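You operate a simulated robot arm through the tools that you are given. There is no shell and no other tool.

Carry out the task below with a simulated two-armed robot. There is one attempt and no reset: what you move stays moved.

Task
Tip the sugar from the cup into the red square jar, close it and label it.
Fine: all of it; cup back on the table. Set down upright: measuring cup.

Only the result counts: the job must be done as asked and must still hold three seconds after the hand-in. Knocking over, shifting, dropping, spilling or breaking anything else fails it.

Robot
Two 7-joint arms with two-finger parallel grippers on one trunk that stands fixed in place. Base frame: the origin is at the foot of the trunk, x ahead of it, y to its left, z up. Lengths are in cm, angles in degrees, forces in N, time in s.
The left shoulder is at [7, 17.7, 119.5], the right one opposite. With the tool pointing down near the work surface each hand reaches from about 10 to 70 cm from the base axis, measured 20 degrees to its own side. Payload 3.43 kg a hand.
The TCP of each hand is the grasp point between the finger pads, 3 cm short of the fingertips. In the tool frame z runs along the fingers and y along their closing line. Largest opening 9.4 cm; finger width 2.8, thickness 1; the body of the gripper, 5 by 9.6 cm, starts 5.5 cm behind the TCP.
Orientation is that of the tool frame in the base frame, as [roll, pitch, yaw] about the fixed x, y, z axes, in that order (R = Rz(yaw) Ry(pitch) Rx(roll)). With the fingers straight down and closing along the base's y, the tool's x points along the base's -x, its y along +y and its z along -z.

Tools
- The arms move only by the tool send_rows. It takes "left_commands", "right_commands" or both (then of equal length, played together; a hand with none holds still); each is a list of rows, each a list of 6 numbers: the shift along the tool's x, y, z in units of 300 mm (1.0 is 300 mm), then the turn, a rotation vector about the tool's x, y, z in units of 90 degrees (1.0 is 90 degrees). In form: [[tx, ty, tz, rx, ry, rz], ...]. A call has 1 to 20 rows; each row is the pose to reach, as a shift and turn from the pose commanded when the call began, along the tool's axes at that moment. "left_gripper" and "right_gripper" are, for a hand that has rows, the opening, from 0 (shut) to 1 (fully open), set as the call begins (left out, the last holds). A call with a number of a shift or a turn outside -1 to 1 is refused whole. Each row takes 0.2 s and may step no farther than 5 cm and 8.6 degrees from the row before; otherwise, or with a gripper value out of range, the whole call is refused. A pose out of reach is approached as far as the arm can. The call stops where the force on the tool passes 50 N (or 10 N more than at its start, if that is more) or the arm is blocked; 0.2 s more then pass. The fingers move at their own pace (about 15.3 cm/s each) and stop on an object; they squeeze with about 44 N. The grip force told is the motor's: it shows also when the fingers shut on nothing. Time passes only in rows, and 0.2 s behind the last, so rows that repeat a pose let the fingers close. The reply holds the time, the measured pose of the TCP, the force on the tool along the base axes, the opening and the grip force, in the units named above and with some noise, with the torque about the TCP (base axes, N m) and any sound that the robot's microphone picked up.
- Cameras (640 x 400 px; columns grow to the right, rows downward): "scene" is now at [10.41, 5.49, 150.89]; the picture's right is [0.62, -0.79, 0.00], its down [-0.55, -0.43, -0.72] and it looks along [0.56, 0.44, -0.70] (base axes); focal length 345 px, centre (320, 200). "left" rides on the left gripper at [7.6, -1.4, -10.3] in its tool frame; the picture's right is [0.18, 0.98, 0.00], its down [-0.75, 0.14, -0.64] and it looks along [-0.63, 0.12, 0.77] (tool axes); focal length 243 px, centre (320, 200). "right" rides on the right gripper at [7.6, 1.4, -10.3] in its tool frame; the picture's right is [-0.18, 0.98, 0.00], its down [-0.75, -0.14, -0.64] and it looks along [-0.63, -0.12, 0.77] (tool axes); focal length 243 px, centre (320, 200). There is no depth. A picture from a camera that has moved, and an enlarged one, comes with that camera's place and axes in the base frame and with its lens. The place of the scene camera against the robot may be out by one fixed shift of up to 1.8 cm in any direction.
- get_image(camera): a new picture of that camera. It takes no simulated time.
- raise_lower(by): slides the trunk up (or, below 0, down) by that many cm; the arms and the scene camera ride with it, the base frame stays. It gives what a move gives, with no picture.
- pan_tilt(pan, tilt): turns the head with the scene camera to pan (to the left, within 86 degrees either way) and tilt (down, from -29 to 69), counted from straight ahead of the robot. It gives what a move gives.
- zoom(camera, box): a new picture of the part [left, top, right, bottom] of that camera's present view, enlarged. It takes no simulated time.
- sign_off(): hands the job in; it is judged then, once.

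Nothing tells you positions but the pictures and the camera data. Unless the task says otherwise, let go and move clear before handing in.

The tools are called after "Call:" by a JSON object that holds its "op" and its "data". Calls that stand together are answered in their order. send_rows: Moves the arms, as the interface text tells. Its arguments: {"type":"object","properties":{"left_commands":{"type":"array"},"left_gripper":{"type":"number"},"right_commands":{"type":"array"},"right_gripper":{"type":"number"}},"required":[]} The other tools are called the same way: raise_lower (by) moves the trunk up or down; pan_tilt (pan, tilt) turns the head that bears the scene camera; get_image (camera) takes a picture; zoom (camera, box) takes an enlarged picture of a part of a camera's view; sign_off () hands the job in.

At the start:

```text
time_s: 0.0
left_eef_pos: [32.86, 46.85, 114.99]
left_tcp_rot: [-180.0, 0.1, 180.0]
left_contact_force: [0.8, 0.3, -0.2]
left_ft_torque: [0.01, -0.01, 0.03]
left_finger_gap: 9.41
left_grip_force: 0.0
right_eef_pos: [41.58, 7.96, 124.97]
right_tcp_rot: [-179.9, 0.0, 179.9]
right_contact_force: [-0.1, 0.6, 1.3]
right_ft_torque: [0.02, -0.01, -0.03]
right_finger_gap: 9.42
right_grip_force: 0.0
trunk travel left (down, up): [-77.5, 6.5]
head pan, tilt (commanded): [38.2, 44.3]
```

scene: 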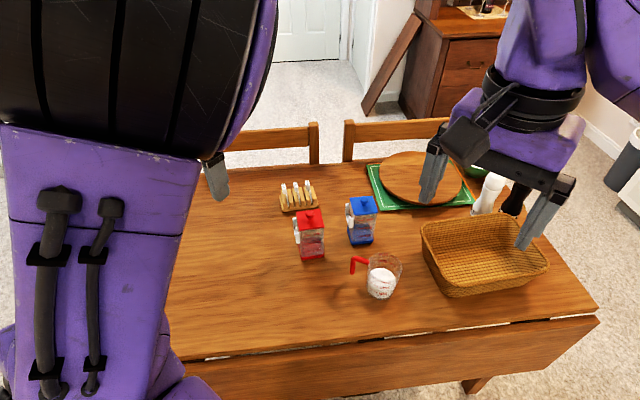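
right: 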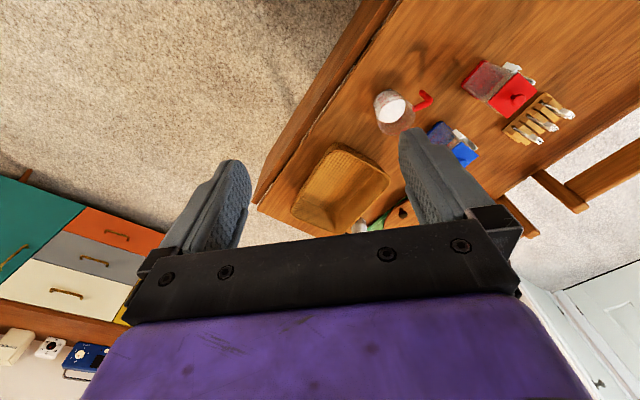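
left: 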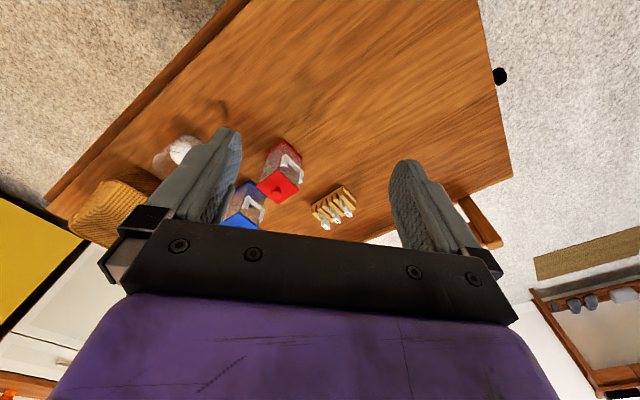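

I see a wooden table with a red square jar, a blue square jar, a small rack of labels or clips, a measuring cup with white sugar (red handle), and a basket. First I'll look closer at everything before moving.

Call:
{"op": "zoom", "data": {"camera": "scene", "box": [260, 160, 420, 310]}}

Call:
{"op": "zoom", "data": {"camera": "scene", "box": [260, 170, 340, 270]}}

Call:
{"op": "zoom", "data": {"camera": "right", "box": [360, 40, 600, 190]}}

Call:
{"op": "zoom", "data": {"camera": "left", "box": [140, 110, 380, 260]}}

```text
2.67 times, centred on (340, 235) of scene
camera zoom: at [10.41, 5.49, 150.89], right [0.62, -0.79, 0.0], down [-0.55, -0.43, -0.72], along [0.56, 0.44, -0.7], focal length 919 px, centre (267, 107)
```

zoom: 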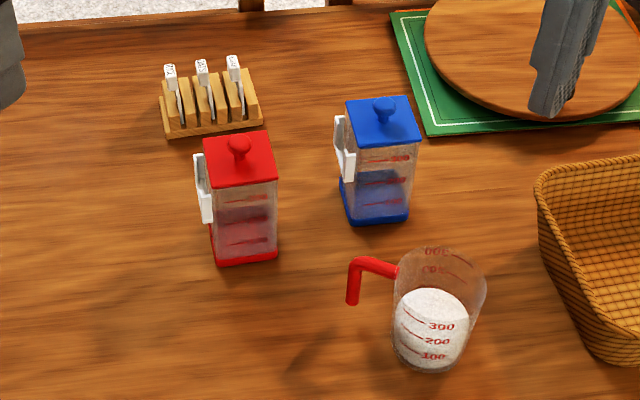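

```text
4.00 times, centred on (300, 220) of scene
camera zoom: at [10.41, 5.49, 150.89], right [0.62, -0.79, 0.0], down [-0.55, -0.43, -0.72], along [0.56, 0.44, -0.7], focal length 1379 px, centre (400, 120)
```

zoom: 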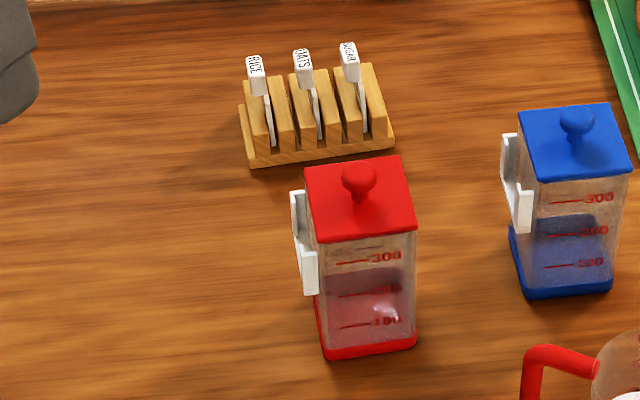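

```text
2.67 times, centred on (480, 115) of right
camera zoom: at [33.93, 9.39, 135.2], right [0.18, 0.98, 0.0], down [0.75, -0.14, 0.64], along [0.63, -0.12, -0.77], focal length 647 px, centre (-107, 427)
```

zoom: 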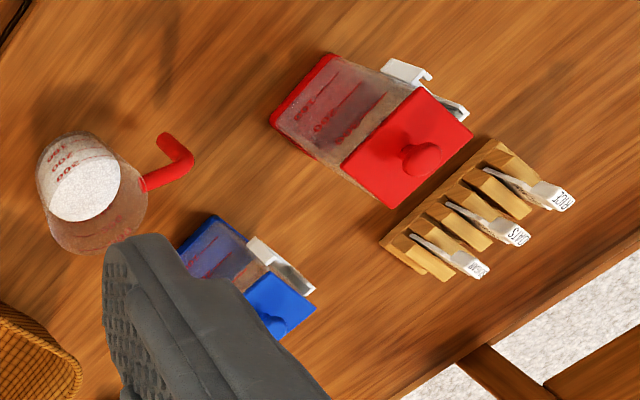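

```text
2.67 times, centred on (260, 185) of left
camera zoom: at [25.14, 45.48, 125.23], right [-0.18, 0.98, 0.0], down [0.75, 0.14, 0.64], along [0.63, 0.12, -0.77], focal length 647 px, centre (480, 240)
```

zoom: 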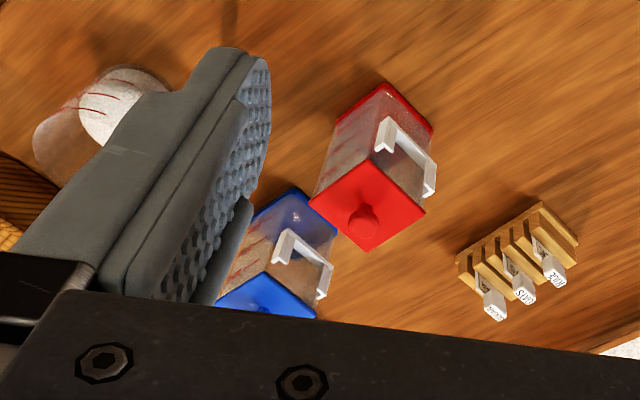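

The red jar's knob triangulates to about [55, 42.6, 88.5], with the label rack behind it and the cup near [56, 23]. I'll bring the left wrist camera closer, staying high, to see the jar, its label holder and the rack.

Call:
{"op": "send_rows", "data": {"left_commands": [[-0.02, -0.03, 0.1, 0, 0, 0], [-0.04, -0.03, 0.2, 0, 0, 0], [-0.06, -0.03, 0.3, 0, 0, 0], [-0.08, -0.03, 0.38, 0, 0, 0]]}}

Call:
{"op": "get_image", "data": {"camera": "left"}}

Call:
{"op": "zoom", "data": {"camera": "left", "box": [160, 40, 480, 240]}}

```text
time_s: 1.0
left_eef_pos: [35.41, 46.03, 103.55]
left_tcp_rot: [-180.0, -0.1, -180.0]
left_contact_force: [-0.1, -0.1, -0.1]
left_ft_torque: [-0.01, 0.0, -0.01]
left_finger_gap: 9.38
left_grip_force: 0.1
right_eef_pos: [41.64, 7.98, 124.79]
right_tcp_rot: [180.0, 0.0, 179.9]
right_contact_force: [1.6, 0.1, -0.2]
right_ft_torque: [-0.03, 0.04, -0.01]
right_finger_gap: 9.39
right_grip_force: 0.1
trunk travel left (down, up): [-77.5, 6.5]
head pan, tilt (commanded): [38.2, 44.3]
```

```text
taken
camera left: at [27.77, 44.61, 113.77], right [-0.18, 0.98, 0.0], down [0.75, 0.14, 0.64], along [0.63, 0.12, -0.77], focal length 243 px, centre (320, 200)
```

left: 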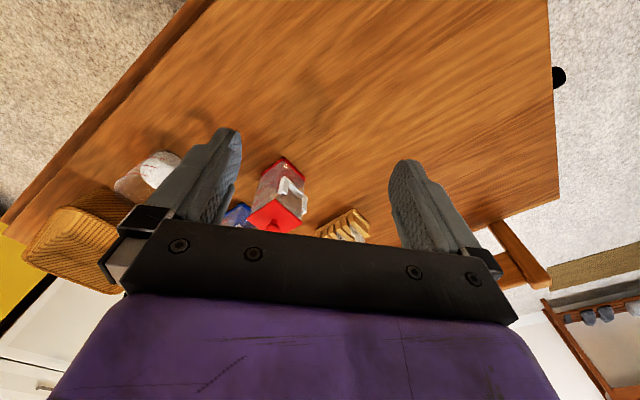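

```text
2.00 times, centred on (320, 140) of left
camera zoom: at [27.77, 44.61, 113.77], right [-0.18, 0.98, 0.0], down [0.75, 0.14, 0.64], along [0.63, 0.12, -0.77], focal length 485 px, centre (320, 320)
```

zoom: 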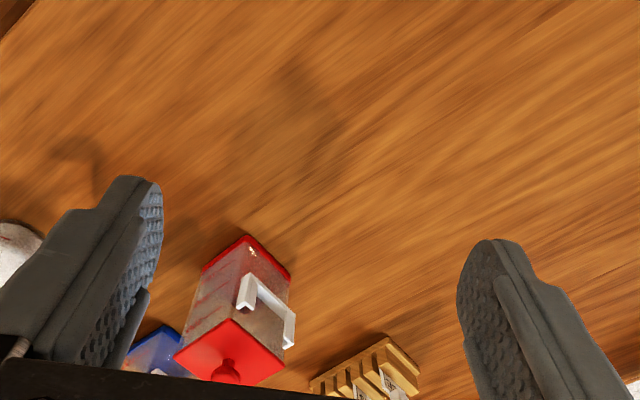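

The wrist view is partly hidden by the gripper, but zooms of the scene camera render sharply. I'll zoom in hard on the jar's holder, the rack, the cup and the basket for measurements.

Call:
{"op": "zoom", "data": {"camera": "scene", "box": [288, 202, 336, 266]}}

Call:
{"op": "zoom", "data": {"camera": "scene", "box": [272, 172, 326, 216]}}

Call:
{"op": "zoom", "data": {"camera": "scene", "box": [340, 240, 412, 305]}}

Call:
{"op": "zoom", "data": {"camera": "scene", "box": [400, 190, 570, 310]}}

Call:
{"op": "zoom", "data": {"camera": "left", "box": [240, 150, 320, 240]}}

Call:
{"op": "zoom", "data": {"camera": "right", "box": [450, 50, 540, 125]}}

Call:
{"op": "zoom", "data": {"camera": "right", "box": [500, 90, 580, 150]}}

Call:
{"op": "zoom", "data": {"camera": "right", "box": [360, 75, 450, 150]}}

```text
6.25 times, centred on (312, 234) of scene
camera zoom: at [10.48, 5.59, 150.89], right [0.62, -0.79, 0.0], down [-0.55, -0.43, -0.71], along [0.56, 0.44, -0.7], focal length 2155 px, centre (370, -12)
```

zoom: 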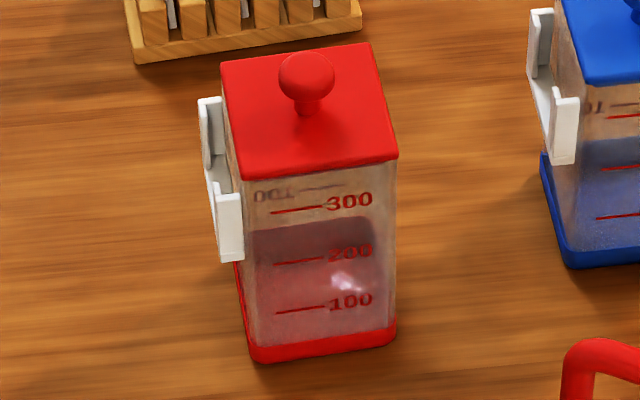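

```text
9.09 times, centred on (299, 194) of scene
camera zoom: at [10.48, 5.59, 150.89], right [0.62, -0.79, 0.0], down [-0.55, -0.43, -0.71], along [0.56, 0.44, -0.7], focal length 3134 px, centre (511, 254)
```

zoom: 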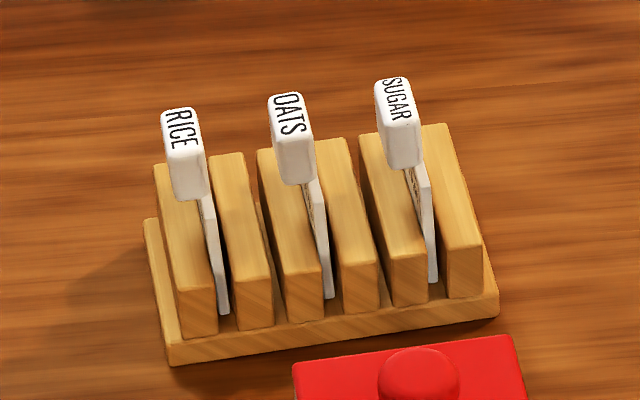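

```text
6.15 times, centred on (376, 272) of scene
camera zoom: at [10.48, 5.59, 150.89], right [0.62, -0.79, 0.0], down [-0.55, -0.43, -0.71], along [0.56, 0.44, -0.7], focal length 2122 px, centre (-25, -246)
```

zoom: 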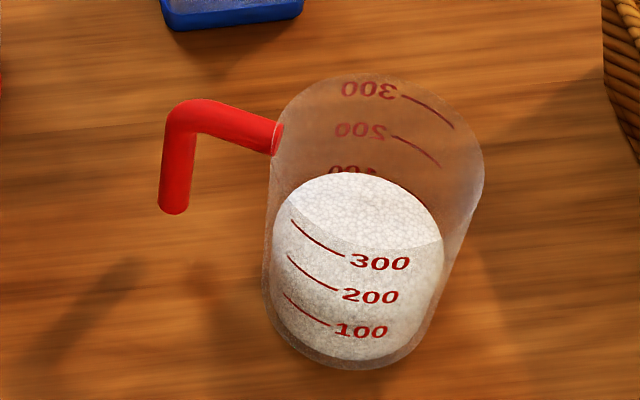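

```text
3.33 times, centred on (485, 250) of scene
camera zoom: at [10.48, 5.59, 150.89], right [0.62, -0.79, 0.0], down [-0.55, -0.43, -0.71], along [0.56, 0.44, -0.7], focal length 1149 px, centre (-230, 33)
```

zoom: 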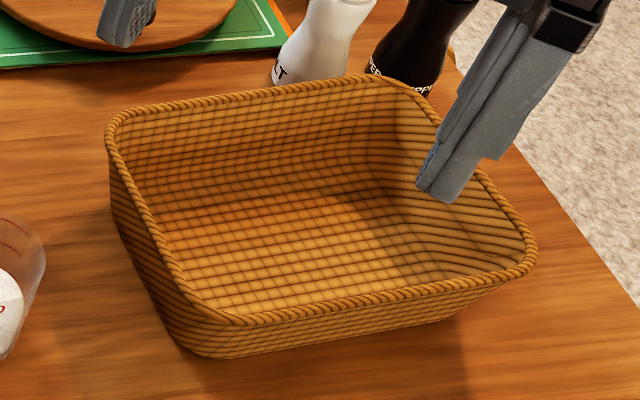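

```text
4.44 times, centred on (280, 195) of left
camera zoom: at [27.77, 44.61, 113.77], right [-0.18, 0.98, 0.0], down [0.75, 0.14, 0.64], along [0.63, 0.12, -0.77], focal length 1078 px, centre (498, 222)
```

zoom: 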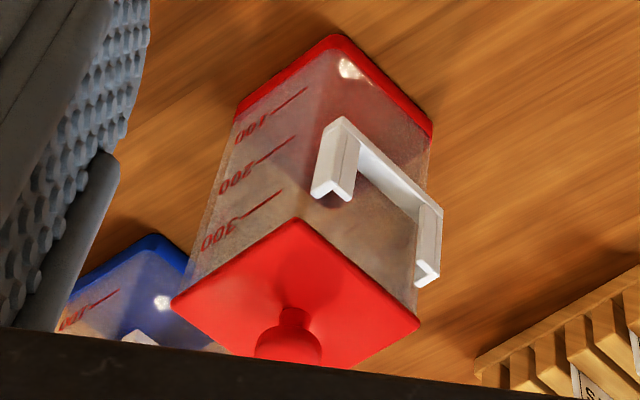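

```text
5.33 times, centred on (495, 88) of right
camera zoom: at [33.99, 9.48, 135.18], right [0.18, 0.98, 0.0], down [0.75, -0.14, 0.64], along [0.63, -0.12, -0.77], focal length 1294 px, centre (-613, 800)
```

zoom: 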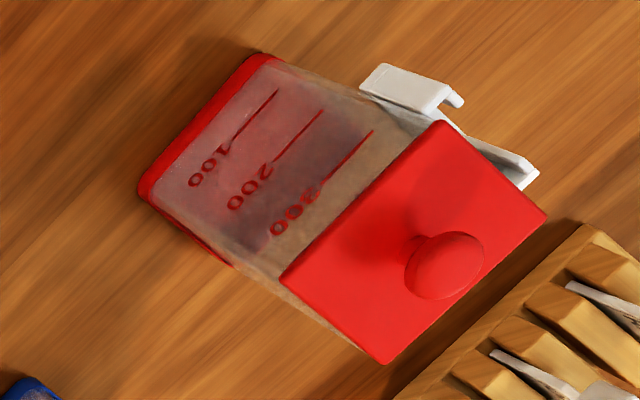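

```text
6.67 times, centred on (540, 120) of right
camera zoom: at [33.99, 9.48, 135.18], right [0.18, 0.98, 0.0], down [0.75, -0.14, 0.64], along [0.63, -0.12, -0.77], focal length 1618 px, centre (-1147, 733)
```

zoom: 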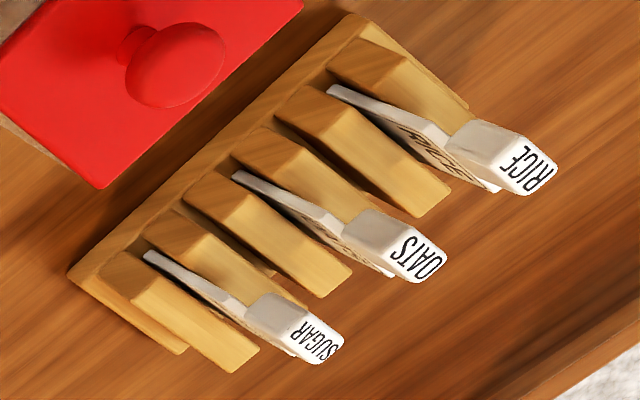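

```text
5.33 times, centred on (405, 112) of right
camera zoom: at [33.99, 9.48, 135.18], right [0.18, 0.98, 0.0], down [0.75, -0.14, 0.64], along [0.63, -0.12, -0.77], focal length 1294 px, centre (-133, 667)
```

zoom: 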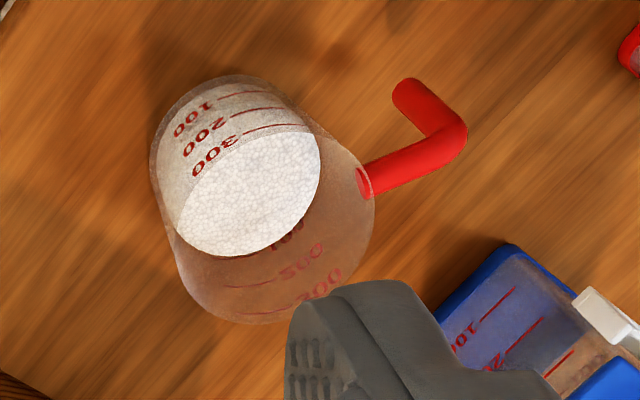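

The holder on the red jar is an upright U‑channel on the face pointing left-front (open at the top), and the SUGAR tag is the right-most one in the rack, its plate parallel to that face. The table top is around z = 75, jar centre about (55, 43), cup about (56, 22). I'll lower the trunk a bit for reach, then look again.

Call:
{"op": "raise_lower", "data": {"by": -8}}

Call:
{"op": "get_image", "data": {"camera": "scene"}}

Call:
{"op": "get_image", "data": {"camera": "right"}}

Call:
{"op": "get_image", "data": {"camera": "left"}}

```text
time_s: 2.2
left_eef_pos: [35.37, 45.95, 95.65]
left_tcp_rot: [179.9, 0.1, 179.9]
left_contact_force: [-0.5, 1.0, 0.2]
left_ft_torque: [-0.02, -0.07, 0.03]
left_finger_gap: 9.41
left_grip_force: 0.0
right_eef_pos: [41.62, 7.92, 116.94]
right_tcp_rot: [180.0, 0.0, -180.0]
right_contact_force: [0.5, -0.7, -0.4]
right_ft_torque: [-0.02, 0.01, -0.03]
right_finger_gap: 9.4
right_grip_force: 0.1
trunk travel left (down, up): [-69.5, 14.5]
head pan, tilt (commanded): [38.2, 44.3]
```

```text
taken
camera scene: at [10.4, 5.5, 142.9], right [0.62, -0.79, 0.0], down [-0.55, -0.43, -0.72], along [0.56, 0.44, -0.7], focal length 345 px, centre (320, 200)
```

scene: 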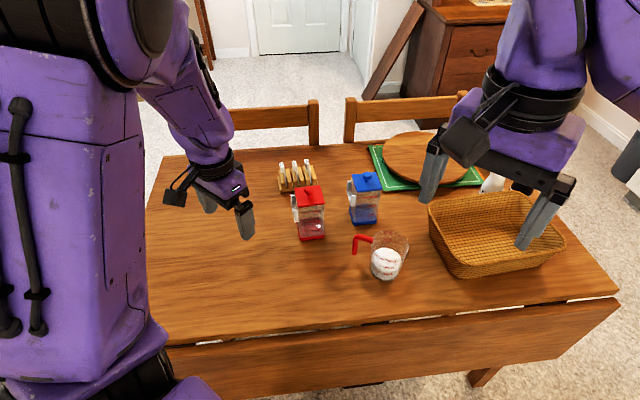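

```text
taken
camera right: at [33.92, 9.39, 127.21], right [0.18, 0.98, 0.0], down [0.75, -0.14, 0.64], along [0.63, -0.12, -0.77], focal length 243 px, centre (320, 200)
```

right: 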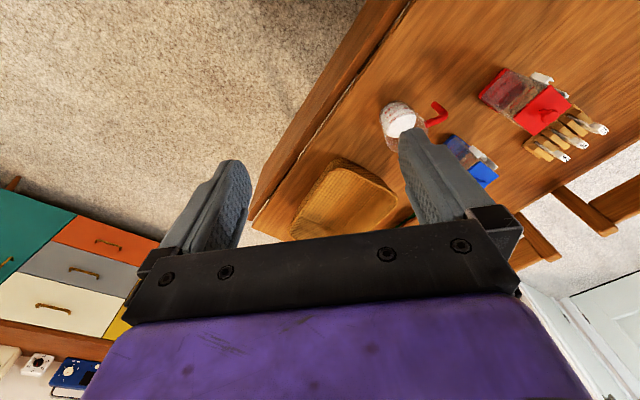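

```text
taken
camera left: at [27.71, 44.55, 105.86], right [-0.18, 0.98, 0.0], down [0.75, 0.14, 0.64], along [0.63, 0.12, -0.77], focal length 243 px, centre (320, 200)
```

left: 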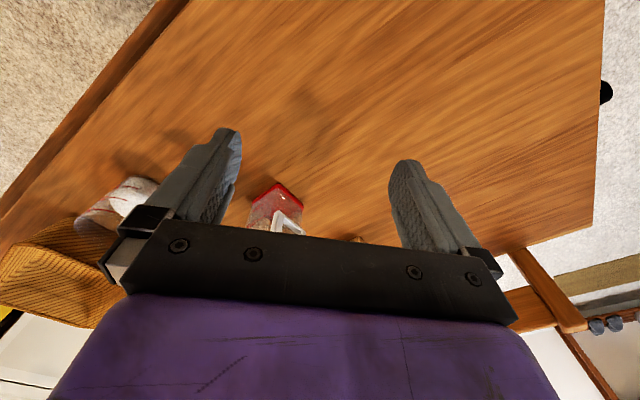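

The trunk is down 8 cm and everything is still in place. Now I'll raise the left hand slightly, turn it 50° to match the jar and rack orientation, and bring it near-above the red jar to localise the knob.

Call:
{"op": "send_rows", "data": {"left_commands": [[-0.02, 0, -0.08, 0, 0, -0.07], [-0.06, -0.01, -0.15, 0, 0, -0.15], [-0.12, -0.03, -0.15, 0, 0, -0.23], [-0.18, -0.05, -0.15, 0, 0, -0.31], [-0.24, -0.07, -0.15, 0, 0, -0.39], [-0.3, -0.08, -0.15, 0, 0, -0.47], [-0.34, -0.09, -0.15, 0, 0, -0.5556], [-0.34, -0.09, -0.15, 0, 0, -0.5556]]}}

Call:
{"op": "get_image", "data": {"camera": "left"}}

Call:
{"op": "get_image", "data": {"camera": "scene"}}

```text
time_s: 4.0
left_eef_pos: [45.62, 43.13, 100.02]
left_tcp_rot: [179.9, 0.0, -129.9]
left_contact_force: [-0.3, -0.2, -0.3]
left_ft_torque: [-0.03, 0.02, 0.06]
left_finger_gap: 9.44
left_grip_force: 0.0
right_eef_pos: [41.65, 8.02, 116.8]
right_tcp_rot: [179.9, 0.0, -180.0]
right_contact_force: [0.1, 0.0, 0.3]
right_ft_torque: [0.01, 0.01, 0.0]
right_finger_gap: 9.39
right_grip_force: 0.0
trunk travel left (down, up): [-69.5, 14.5]
head pan, tilt (commanded): [38.2, 44.3]
```

```text
taken
camera left: at [41.8, 36.44, 110.34], right [-0.87, 0.49, 0.0], down [0.37, 0.67, 0.64], along [0.32, 0.56, -0.77], focal length 243 px, centre (320, 200)
```

left: 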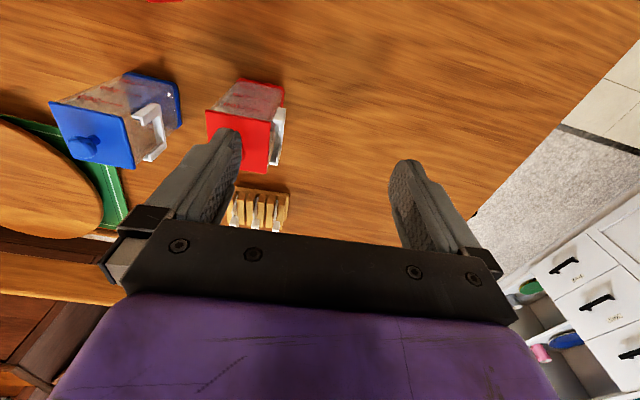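

```text
taken
camera scene: at [10.38, 5.49, 142.9], right [0.62, -0.79, 0.0], down [-0.55, -0.43, -0.72], along [0.56, 0.44, -0.7], focal length 345 px, centre (320, 200)
```

scene: 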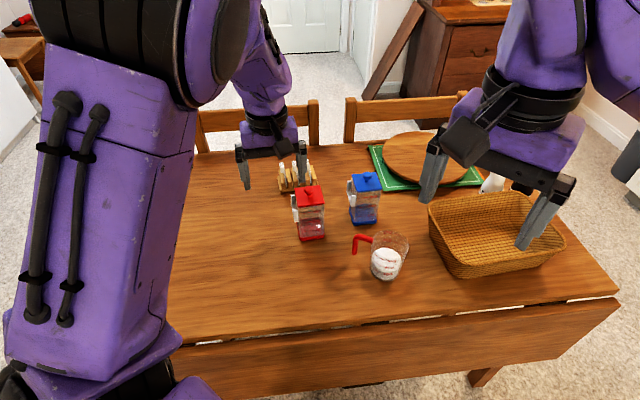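

Call:
{"op": "zoom", "data": {"camera": "left", "box": [190, 65, 310, 185]}}

Call:
{"op": "zoom", "data": {"camera": "left", "box": [220, 170, 300, 240]}}

Call:
{"op": "zoom", "data": {"camera": "scene", "box": [265, 150, 345, 250]}}

Call:
{"op": "zoom", "data": {"camera": "right", "box": [460, 50, 620, 170]}}

```text
3.33 times, centred on (250, 125) of left
camera zoom: at [41.8, 36.44, 110.34], right [-0.87, 0.49, 0.0], down [0.37, 0.67, 0.64], along [0.32, 0.56, -0.77], focal length 809 px, centre (553, 450)
```

zoom: 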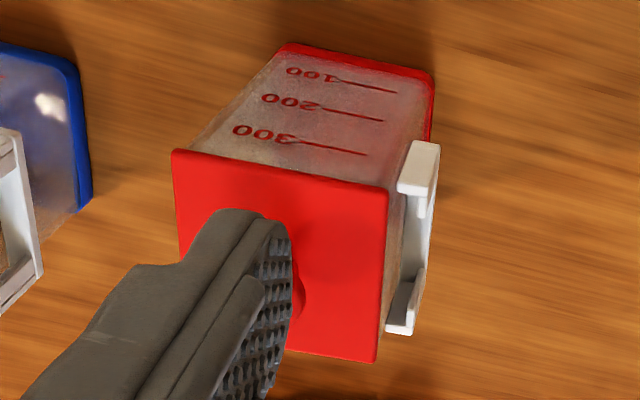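

```text
5.71 times, centred on (260, 205) of left
camera zoom: at [41.8, 36.44, 110.34], right [-0.87, 0.49, 0.0], down [0.37, 0.67, 0.64], along [0.32, 0.56, -0.77], focal length 1386 px, centre (663, 171)
```

zoom: 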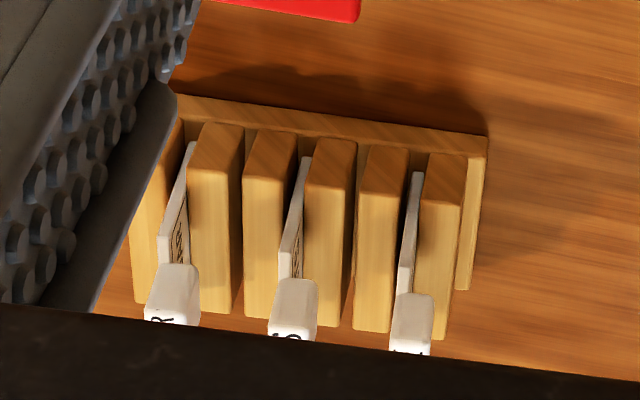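

```text
4.00 times, centred on (305, 200) of scene
camera zoom: at [10.38, 5.49, 142.9], right [0.62, -0.79, 0.0], down [-0.55, -0.43, -0.72], along [0.56, 0.44, -0.7], focal length 1379 px, centre (380, 200)
```

zoom: 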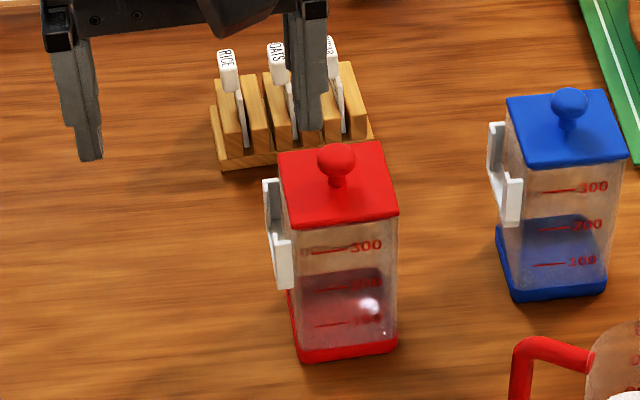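

```text
3.33 times, centred on (540, 110) of right
camera zoom: at [33.9, 9.38, 127.21], right [0.18, 0.98, 0.0], down [0.75, -0.14, 0.64], along [0.63, -0.12, -0.77], focal length 809 px, centre (-413, 500)
```

zoom: 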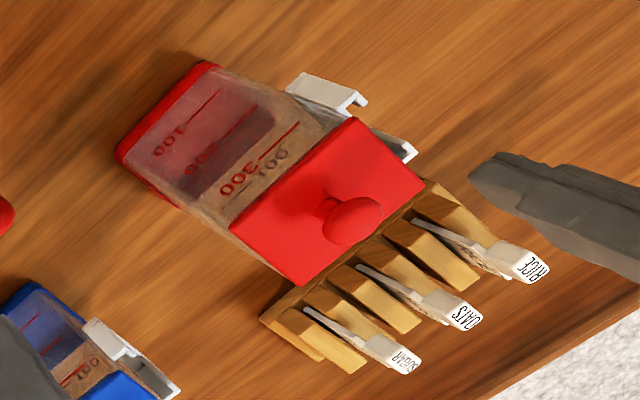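

The jar lid now triangulates consistently: centre (54.8, 42.55), top at z ≈ 87.5, knob ball at z ≈ 89.4, jar yaw ≈ 49.6°. I'll centre the left hand above the knob at a safe height and check alignment.

Call:
{"op": "send_rows", "data": {"left_commands": [[-0.06, -0.08, 0, 0, 0, 0], [-0.12, -0.165, 0, 0, 0, 0], [-0.181, -0.2467, 0, 0, 0, 0], [-0.181, -0.2467, 0.05, 0, 0, 0], [-0.181, -0.2467, 0.1, 0, 0, 0], [-0.181, -0.2467, 0.1, 0, 0, 0]], "left_gripper": 0.6}}

Call:
{"op": "get_image", "data": {"camera": "left"}}

Call:
{"op": "zoom", "data": {"camera": "scene", "box": [265, 120, 345, 220]}}

Call:
{"op": "zoom", "data": {"camera": "right", "box": [460, 50, 620, 170]}}

```text
time_s: 5.4
left_eef_pos: [54.74, 42.63, 96.97]
left_tcp_rot: [180.0, 0.0, -130.0]
left_contact_force: [0.2, 0.3, 0.4]
left_ft_torque: [-0.02, -0.01, -0.01]
left_finger_gap: 5.65
left_grip_force: 0.0
right_eef_pos: [41.59, 7.94, 116.97]
right_tcp_rot: [-180.0, 0.0, 180.0]
right_contact_force: [-0.4, 0.3, -0.5]
right_ft_torque: [0.02, -0.02, 0.03]
right_finger_gap: 9.39
right_grip_force: 0.2
trunk travel left (down, up): [-69.5, 14.5]
head pan, tilt (commanded): [38.2, 44.3]
```

```text
taken
camera left: at [50.85, 35.91, 107.31], right [-0.87, 0.49, 0.0], down [0.38, 0.67, 0.64], along [0.32, 0.56, -0.77], focal length 243 px, centre (320, 200)
```

left: 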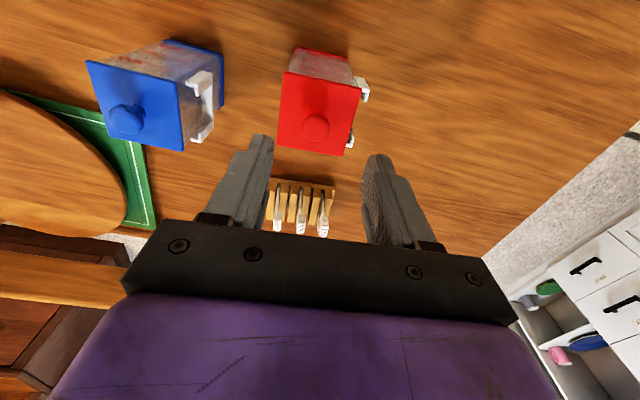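

```text
4.00 times, centred on (305, 170) of scene
camera zoom: at [10.42, 5.48, 142.89], right [0.62, -0.79, 0.0], down [-0.55, -0.43, -0.72], along [0.56, 0.44, -0.7], focal length 1379 px, centre (380, 320)
```

zoom: 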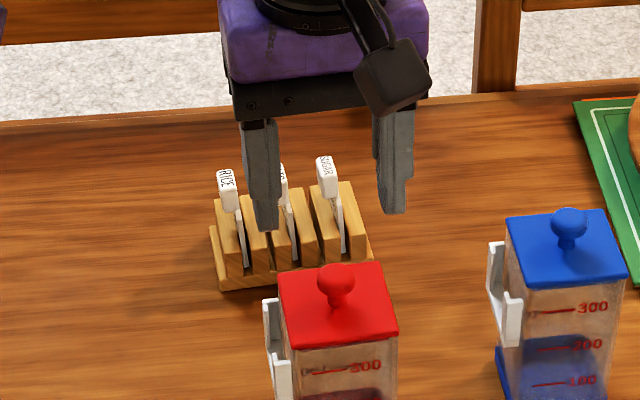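

```text
3.33 times, centred on (540, 110) of right
camera zoom: at [33.94, 9.37, 127.2], right [0.18, 0.98, 0.0], down [0.75, -0.14, 0.64], along [0.63, -0.12, -0.77], focal length 809 px, centre (-413, 500)
```

zoom: 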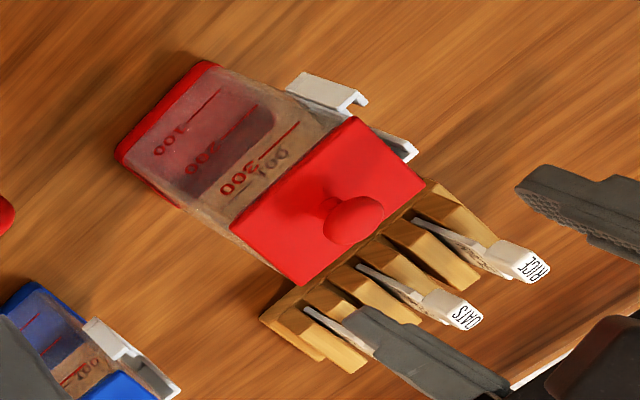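

The knob is confirmed at about (54.9, 42.5), right under the hand. I'll descend to bring the fingertips just above the lid and close on the knob.

Call:
{"op": "send_rows", "data": {"left_commands": [[0, 0, 0.06, 0, 0, 0], [0, 0, 0.12, 0, 0, 0], [0, 0, 0.16, 0, 0, 0], [0, 0, 0.18, 0, 0, 0], [0, 0, 0.197, 0, 0, 0], [0, 0, 0.197, 0, 0, 0]]}}

Call:
{"op": "zoom", "data": {"camera": "scene", "box": [275, 140, 345, 240]}}

Call:
{"op": "zoom", "data": {"camera": "right", "box": [460, 50, 620, 170]}}

Call:
{"op": "zoom", "data": {"camera": "left", "box": [200, 80, 440, 240]}}

```text
time_s: 6.8
left_eef_pos: [54.73, 42.6, 91.22]
left_tcp_rot: [179.9, 0.0, -130.0]
left_contact_force: [-0.7, -0.1, 0.6]
left_ft_torque: [0.03, -0.03, 0.04]
left_finger_gap: 5.63
left_grip_force: 0.0
right_eef_pos: [41.6, 7.86, 116.93]
right_tcp_rot: [-180.0, 0.0, -180.0]
right_contact_force: [-0.6, 0.2, -0.2]
right_ft_torque: [0.04, 0.01, -0.01]
right_finger_gap: 9.4
right_grip_force: 0.0
trunk travel left (down, up): [-69.5, 14.5]
head pan, tilt (commanded): [38.2, 44.3]
```

```text
4.00 times, centred on (310, 190) of scene
camera zoom: at [10.41, 5.49, 142.89], right [0.62, -0.79, 0.0], down [-0.55, -0.43, -0.72], along [0.56, 0.44, -0.7], focal length 1379 px, centre (360, 240)
```

zoom: 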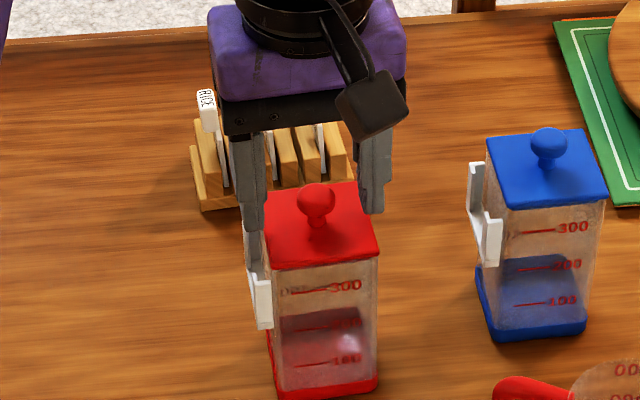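

```text
3.33 times, centred on (540, 110) of right
camera zoom: at [33.93, 9.38, 127.2], right [0.18, 0.98, 0.0], down [0.75, -0.14, 0.64], along [0.63, -0.12, -0.77], focal length 809 px, centre (-413, 500)
```

zoom: 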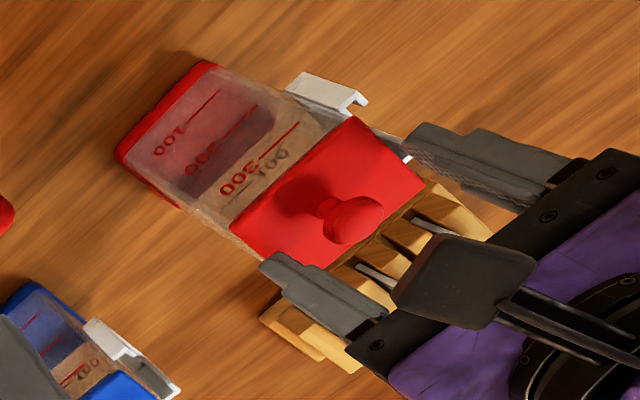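

```text
2.50 times, centred on (320, 160) of left
camera zoom: at [50.88, 35.93, 101.42], right [-0.87, 0.49, 0.0], down [0.38, 0.67, 0.64], along [0.32, 0.56, -0.77], focal length 606 px, centre (320, 300)
```

zoom: 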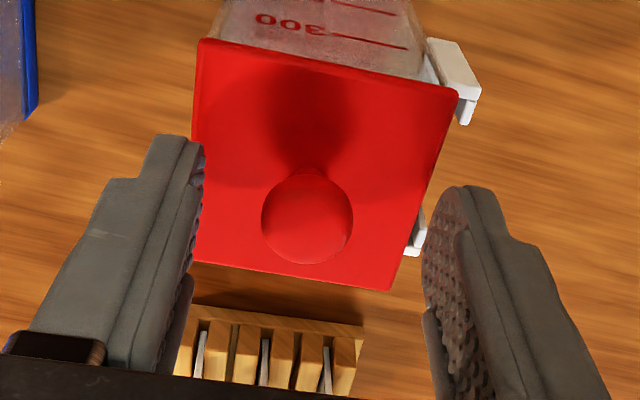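

Fingers straddle the knob cleanly without contact. I'll go 3 mm lower and close.

Call:
{"op": "send_rows", "data": {"left_commands": [[0, 0, 0.008, 0, 0, 0], [0, 0, 0.01, 0, 0, 0]]}}

Call:
{"op": "send_rows", "data": {"left_commands": [[0, 0, 0, 0, 0, 0], [0, 0, 0, 0, 0, 0], [0, 0, 0, 0, 0, 0], [0, 0, 0, 0, 0, 0]], "left_gripper": 0}}

Call:
{"op": "zoom", "data": {"camera": "left", "box": [200, 80, 440, 240]}}

Call:
{"op": "zoom", "data": {"camera": "scene", "box": [275, 140, 345, 240]}}

```text
time_s: 7.4
left_eef_pos: [54.71, 42.57, 90.82]
left_tcp_rot: [-180.0, 0.0, -130.0]
left_contact_force: [0.3, -0.1, -0.1]
left_ft_torque: [0.03, 0.01, 0.04]
left_finger_gap: 5.63
left_grip_force: 0.0
right_eef_pos: [41.53, 7.94, 116.82]
right_tcp_rot: [180.0, -0.1, -180.0]
right_contact_force: [-0.3, 0.6, -0.2]
right_ft_torque: [0.01, -0.02, 0.03]
right_finger_gap: 9.4
right_grip_force: 0.1
trunk travel left (down, up): [-69.5, 14.5]
head pan, tilt (commanded): [38.2, 44.3]
```

```text
time_s: 8.4
left_eef_pos: [54.67, 42.67, 90.82]
left_tcp_rot: [-180.0, 0.0, -130.0]
left_contact_force: [0.5, 0.4, -0.3]
left_ft_torque: [-0.04, 0.01, -0.01]
left_finger_gap: 1.53
left_grip_force: 44.0
right_eef_pos: [41.57, 7.91, 116.87]
right_tcp_rot: [-180.0, 0.0, 180.0]
right_contact_force: [-0.7, -0.1, -0.2]
right_ft_torque: [0.04, 0.0, 0.01]
right_finger_gap: 9.42
right_grip_force: 0.0
trunk travel left (down, up): [-69.5, 14.5]
head pan, tilt (commanded): [38.2, 44.3]
heard: snap
```

```text
2.50 times, centred on (320, 160) of left
camera zoom: at [50.91, 35.9, 101.15], right [-0.87, 0.49, 0.0], down [0.38, 0.67, 0.64], along [0.32, 0.56, -0.77], focal length 606 px, centre (320, 300)
```

zoom: 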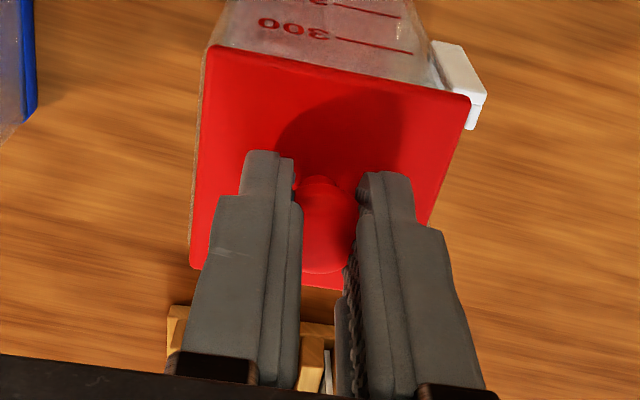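

```text
4.00 times, centred on (310, 190) of scene
camera zoom: at [10.42, 5.49, 142.89], right [0.62, -0.79, 0.0], down [-0.55, -0.43, -0.72], along [0.56, 0.44, -0.7], focal length 1379 px, centre (360, 240)
```

zoom: 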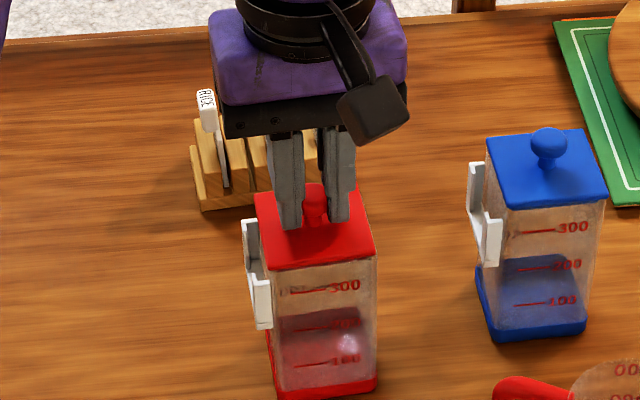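

I heard a snap as the fingers closed; the knob is gripped (gap 1.5 cm). I'll lift just 1 cm and check whether the lid comes free without the jar.

Call:
{"op": "send_rows", "data": {"left_commands": [[0, 0, -0.01, 0, 0, 0], [0, 0, -0.02, 0, 0, 0], [0, 0, -0.033, 0, 0, 0], [0, 0, -0.033, 0, 0, 0]]}}

Call:
{"op": "zoom", "data": {"camera": "scene", "box": [275, 140, 345, 240]}}

Call:
{"op": "zoom", "data": {"camera": "right", "box": [460, 50, 620, 170]}}

```text
time_s: 9.4
left_eef_pos: [54.67, 42.62, 91.87]
left_tcp_rot: [-180.0, -0.1, -129.9]
left_contact_force: [-0.4, 0.4, -0.7]
left_ft_torque: [0.04, 0.0, 0.02]
left_finger_gap: 1.54
left_grip_force: 44.2
right_eef_pos: [41.65, 7.94, 116.94]
right_tcp_rot: [-180.0, 0.0, -180.0]
right_contact_force: [-0.2, -0.2, 0.4]
right_ft_torque: [0.02, 0.03, 0.02]
right_finger_gap: 9.39
right_grip_force: 0.0
trunk travel left (down, up): [-69.5, 14.5]
head pan, tilt (commanded): [38.2, 44.3]
```

```text
4.00 times, centred on (310, 190) of scene
camera zoom: at [10.42, 5.5, 142.89], right [0.62, -0.79, 0.0], down [-0.55, -0.43, -0.72], along [0.56, 0.44, -0.7], focal length 1379 px, centre (360, 240)
```

zoom: 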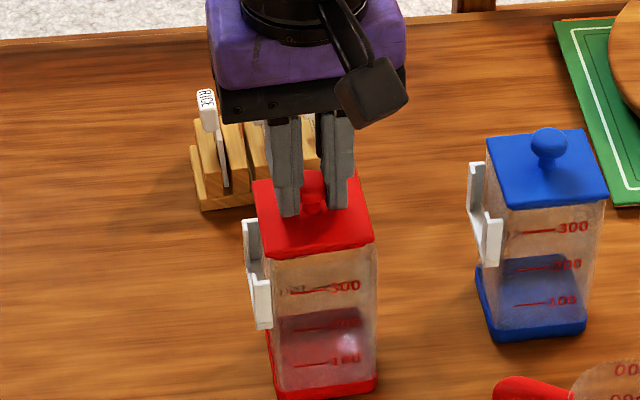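

```text
3.33 times, centred on (540, 110) of right
camera zoom: at [33.94, 9.39, 127.2], right [0.18, 0.98, 0.0], down [0.75, -0.14, 0.64], along [0.63, -0.12, -0.77], focal length 809 px, centre (-413, 500)
```

zoom: 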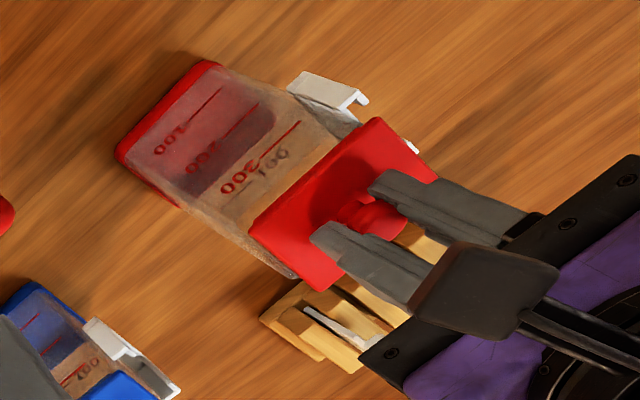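

The lid lifted free and the jar stayed put (the snap was the lid unsealing). I'll lift the lid well clear and hold it off to the left, out of the way of the right arm.

Call:
{"op": "send_rows", "data": {"left_commands": [[0, 0, -0.05, 0, 0, 0], [0, 0, -0.12, 0, 0, 0], [0, 0, -0.2, 0, 0, 0], [0, 0, -0.28, 0, 0, 0], [0, 0.02, -0.34, 0, 0, 0], [-0.02, 0.1, -0.36, 0, 0, 0], [-0.04, 0.2, -0.36, 0, 0, 0], [-0.07, 0.3, -0.36, 0, 0, 0], [-0.1, 0.4, -0.36, 0, 0, 0], [-0.12, 0.5, -0.36, 0, 0, 0], [-0.14, 0.6, -0.36, 0, 0, 0], [-0.16, 0.69, -0.36, 0, 0, 0], [-0.18, 0.76, -0.36, 0, 0, 0], [-0.2, 0.8, -0.36, 0, 0, 0], [-0.2, 0.8, -0.36, 0, 0, 0]]}}

Call:
{"op": "get_image", "data": {"camera": "scene"}}

Call:
{"op": "get_image", "data": {"camera": "right"}}

Call:
{"op": "get_image", "data": {"camera": "left"}}

```text
time_s: 12.6
left_eef_pos: [39.92, 62.43, 102.73]
left_tcp_rot: [-180.0, 0.1, -130.0]
left_contact_force: [0.2, 0.1, 0.3]
left_ft_torque: [0.02, -0.01, -0.03]
left_finger_gap: 1.52
left_grip_force: 44.4
right_eef_pos: [41.64, 7.97, 116.92]
right_tcp_rot: [180.0, 0.0, -179.9]
right_contact_force: [-0.3, -0.1, 0.1]
right_ft_torque: [-0.02, -0.02, -0.02]
right_finger_gap: 9.42
right_grip_force: 0.0
trunk travel left (down, up): [-69.5, 14.5]
head pan, tilt (commanded): [38.2, 44.3]
```

```text
taken
camera scene: at [10.41, 5.47, 142.89], right [0.62, -0.79, 0.0], down [-0.55, -0.43, -0.72], along [0.56, 0.44, -0.7], focal length 345 px, centre (320, 200)
```

scene: 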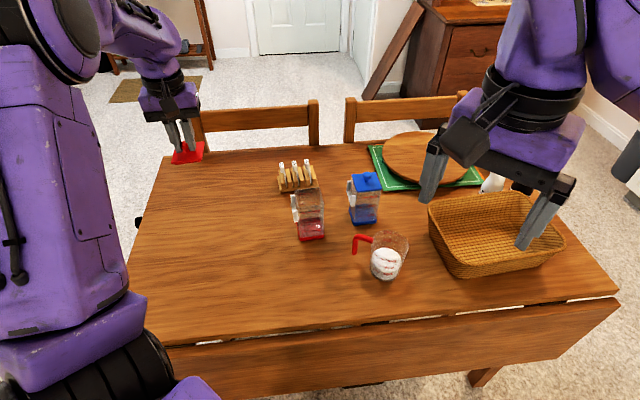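

```text
taken
camera right: at [33.93, 9.36, 127.2], right [0.18, 0.98, 0.0], down [0.75, -0.14, 0.64], along [0.63, -0.12, -0.77], focal length 243 px, centre (320, 200)
```

right: 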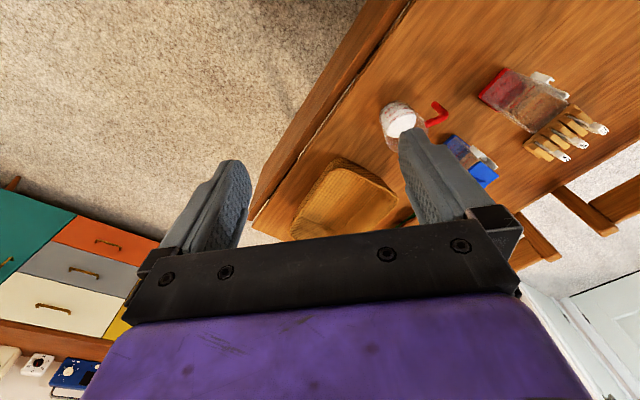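

```text
taken
camera left: at [36.19, 55.74, 112.94], right [-0.87, 0.49, 0.0], down [0.38, 0.67, 0.64], along [0.32, 0.56, -0.77], focal length 243 px, centre (320, 200)
```

left: 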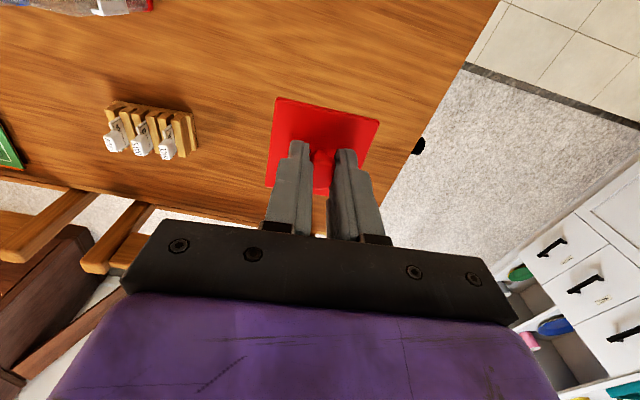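

The lid is held clear, and the jar is open. Let me look closely at the open jar and cup again with the current cameras.

Call:
{"op": "zoom", "data": {"camera": "scene", "box": [280, 170, 344, 250]}}

Call:
{"op": "zoom", "data": {"camera": "right", "box": [465, 50, 585, 140]}}

Call:
{"op": "zoom", "data": {"camera": "scene", "box": [340, 220, 420, 290]}}

Call:
{"op": "zoom", "data": {"camera": "right", "box": [365, 85, 465, 160]}}

```text
5.00 times, centred on (312, 210) of scene
camera zoom: at [10.41, 5.47, 142.89], right [0.62, -0.79, 0.0], down [-0.55, -0.43, -0.72], along [0.56, 0.44, -0.7], focal length 1724 px, centre (360, 150)
```

zoom: 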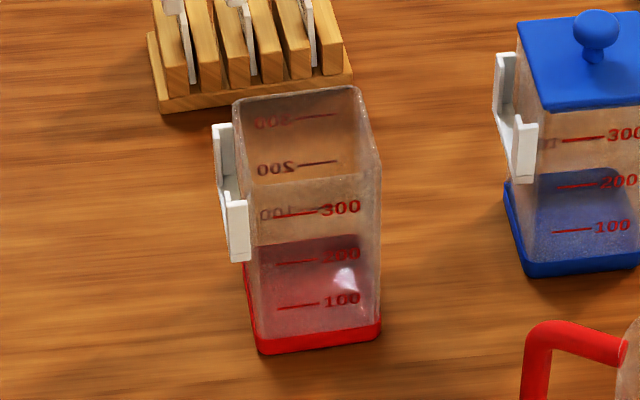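

```text
4.44 times, centred on (525, 95) of right
camera zoom: at [33.93, 9.36, 127.2], right [0.18, 0.98, 0.0], down [0.75, -0.14, 0.64], along [0.63, -0.12, -0.77], focal length 1078 px, centre (-591, 667)
```

zoom: 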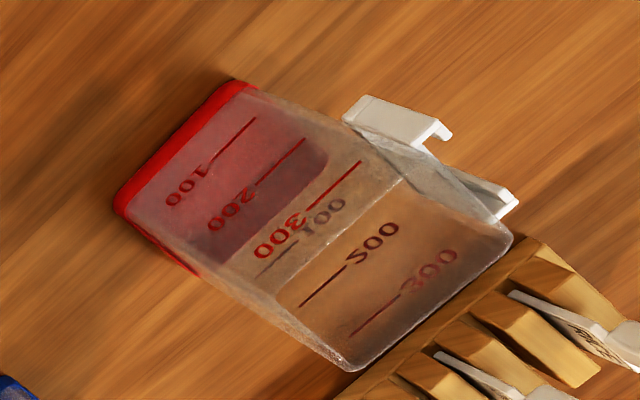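

```text
5.71 times, centred on (380, 255) of scene
camera zoom: at [10.41, 5.47, 142.89], right [0.62, -0.79, 0.0], down [-0.55, -0.43, -0.72], along [0.56, 0.44, -0.7], focal length 1970 px, centre (-23, -114)
```

zoom: 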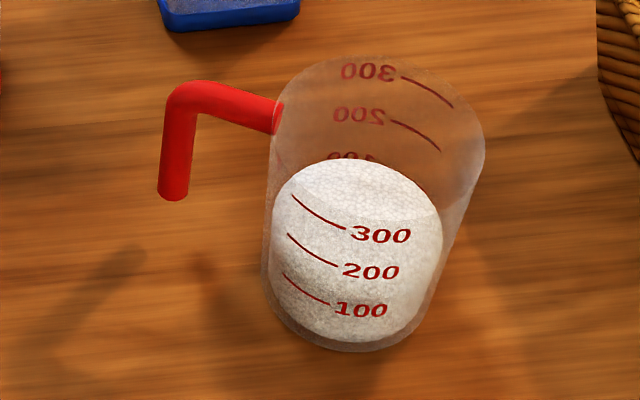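

```text
5.33 times, centred on (415, 122) of right
camera zoom: at [33.93, 9.36, 127.2], right [0.18, 0.98, 0.0], down [0.75, -0.14, 0.64], along [0.63, -0.12, -0.77], focal length 1294 px, centre (-187, 613)
```

zoom: 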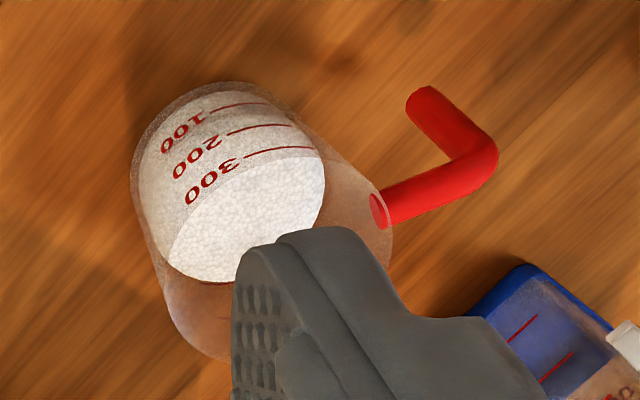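

The jar's open and its rim sits near z ≈ 86.8. I'll shift the right hand 10 cm to the left (high up) to view the cup unobstructed between its fingers.

Call:
{"op": "send_rows", "data": {"right_commands": [[0, 0.1, 0, 0, 0, 0], [0, 0.2, 0, 0, 0, 0], [0, 0.3, 0, 0, 0, 0], [0, 0.36, 0, 0, 0, 0], [0, 0.36, 0, 0, 0, 0]]}}

Call:
{"op": "get_image", "data": {"camera": "right"}}

Call:
{"op": "zoom", "data": {"camera": "right", "box": [300, 70, 420, 170]}}

Call:
{"op": "zoom", "data": {"camera": "right", "box": [400, 30, 560, 150]}}

```text
time_s: 13.8
left_eef_pos: [40.04, 62.37, 102.73]
left_tcp_rot: [180.0, 0.2, -130.0]
left_contact_force: [0.7, 0.8, -1.2]
left_ft_torque: [-0.01, 0.02, 0.01]
left_finger_gap: 1.7
left_grip_force: 44.0
right_eef_pos: [42.99, 17.29, 117.64]
right_tcp_rot: [178.6, -0.3, 178.3]
right_contact_force: [0.0, -0.3, 0.2]
right_ft_torque: [0.0, -0.01, -0.01]
right_finger_gap: 9.4
right_grip_force: 0.0
trunk travel left (down, up): [-69.5, 14.5]
head pan, tilt (commanded): [38.2, 44.3]
```

```text
taken
camera right: at [35.39, 18.8, 128.07], right [0.21, 0.98, 0.02], down [0.75, -0.18, 0.64], along [0.62, -0.12, -0.77], focal length 243 px, centre (320, 200)
```

right: 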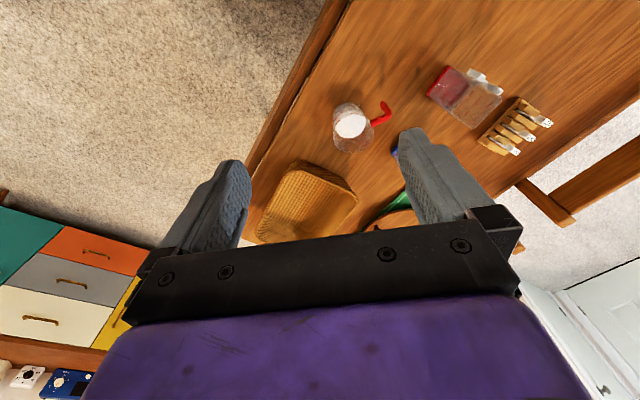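

```text
4.00 times, centred on (360, 120) of right
camera zoom: at [35.39, 18.8, 128.07], right [0.21, 0.98, 0.02], down [0.75, -0.18, 0.64], along [0.62, -0.12, -0.77], focal length 970 px, centre (160, 520)
```

zoom: 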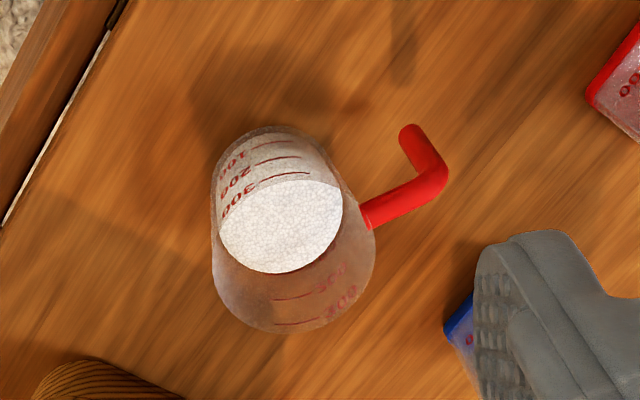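

```text
3.33 times, centred on (480, 90) of right
camera zoom: at [35.39, 18.8, 128.07], right [0.21, 0.98, 0.02], down [0.75, -0.18, 0.64], along [0.62, -0.12, -0.77], focal length 809 px, centre (-213, 567)
```

zoom: 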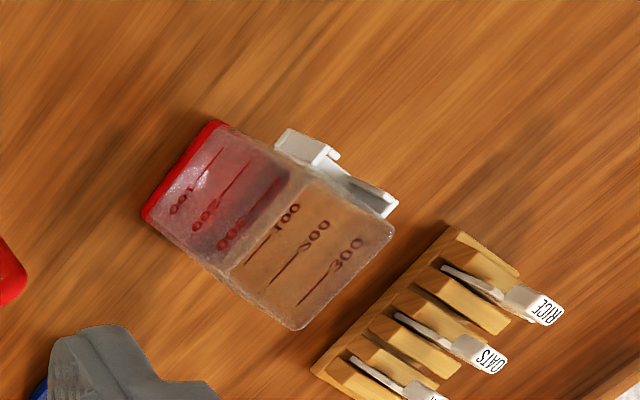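

The right hand didn't fully reach the commanded spot (off by ~1.5 cm and 1.5°), so I'm near some joint limit there. I'll hold a moment to see if it settles.

Call:
{"op": "send_rows", "data": {"right_commands": [[0, 0, 0, 0, 0, 0], [0, 0, 0, 0, 0, 0], [0, 0, 0, 0, 0, 0]]}}

Call:
{"op": "get_image", "data": {"camera": "scene"}}

```text
time_s: 14.6
left_eef_pos: [40.01, 62.38, 102.69]
left_tcp_rot: [180.0, 0.1, -130.0]
left_contact_force: [0.1, 0.0, -0.6]
left_ft_torque: [-0.04, -0.01, -0.04]
left_finger_gap: 1.7
left_grip_force: 44.0
right_eef_pos: [43.01, 17.43, 117.54]
right_tcp_rot: [178.8, -0.4, 178.4]
right_contact_force: [0.5, 0.0, 0.1]
right_ft_torque: [0.0, 0.01, -0.01]
right_finger_gap: 9.4
right_grip_force: 0.1
trunk travel left (down, up): [-69.5, 14.5]
head pan, tilt (commanded): [38.2, 44.3]
```

```text
taken
camera scene: at [10.4, 5.55, 142.89], right [0.62, -0.79, 0.0], down [-0.55, -0.43, -0.72], along [0.56, 0.44, -0.7], focal length 345 px, centre (320, 200)
```

scene: 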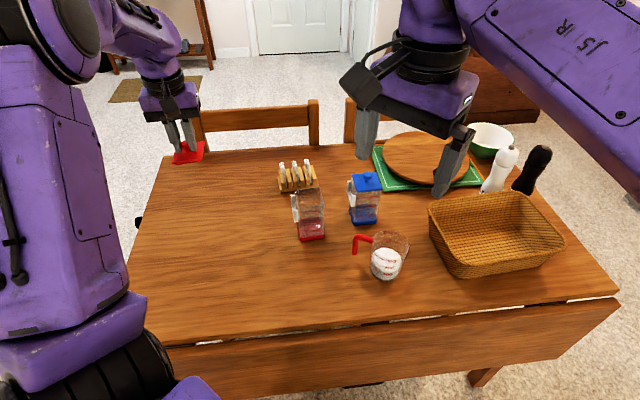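

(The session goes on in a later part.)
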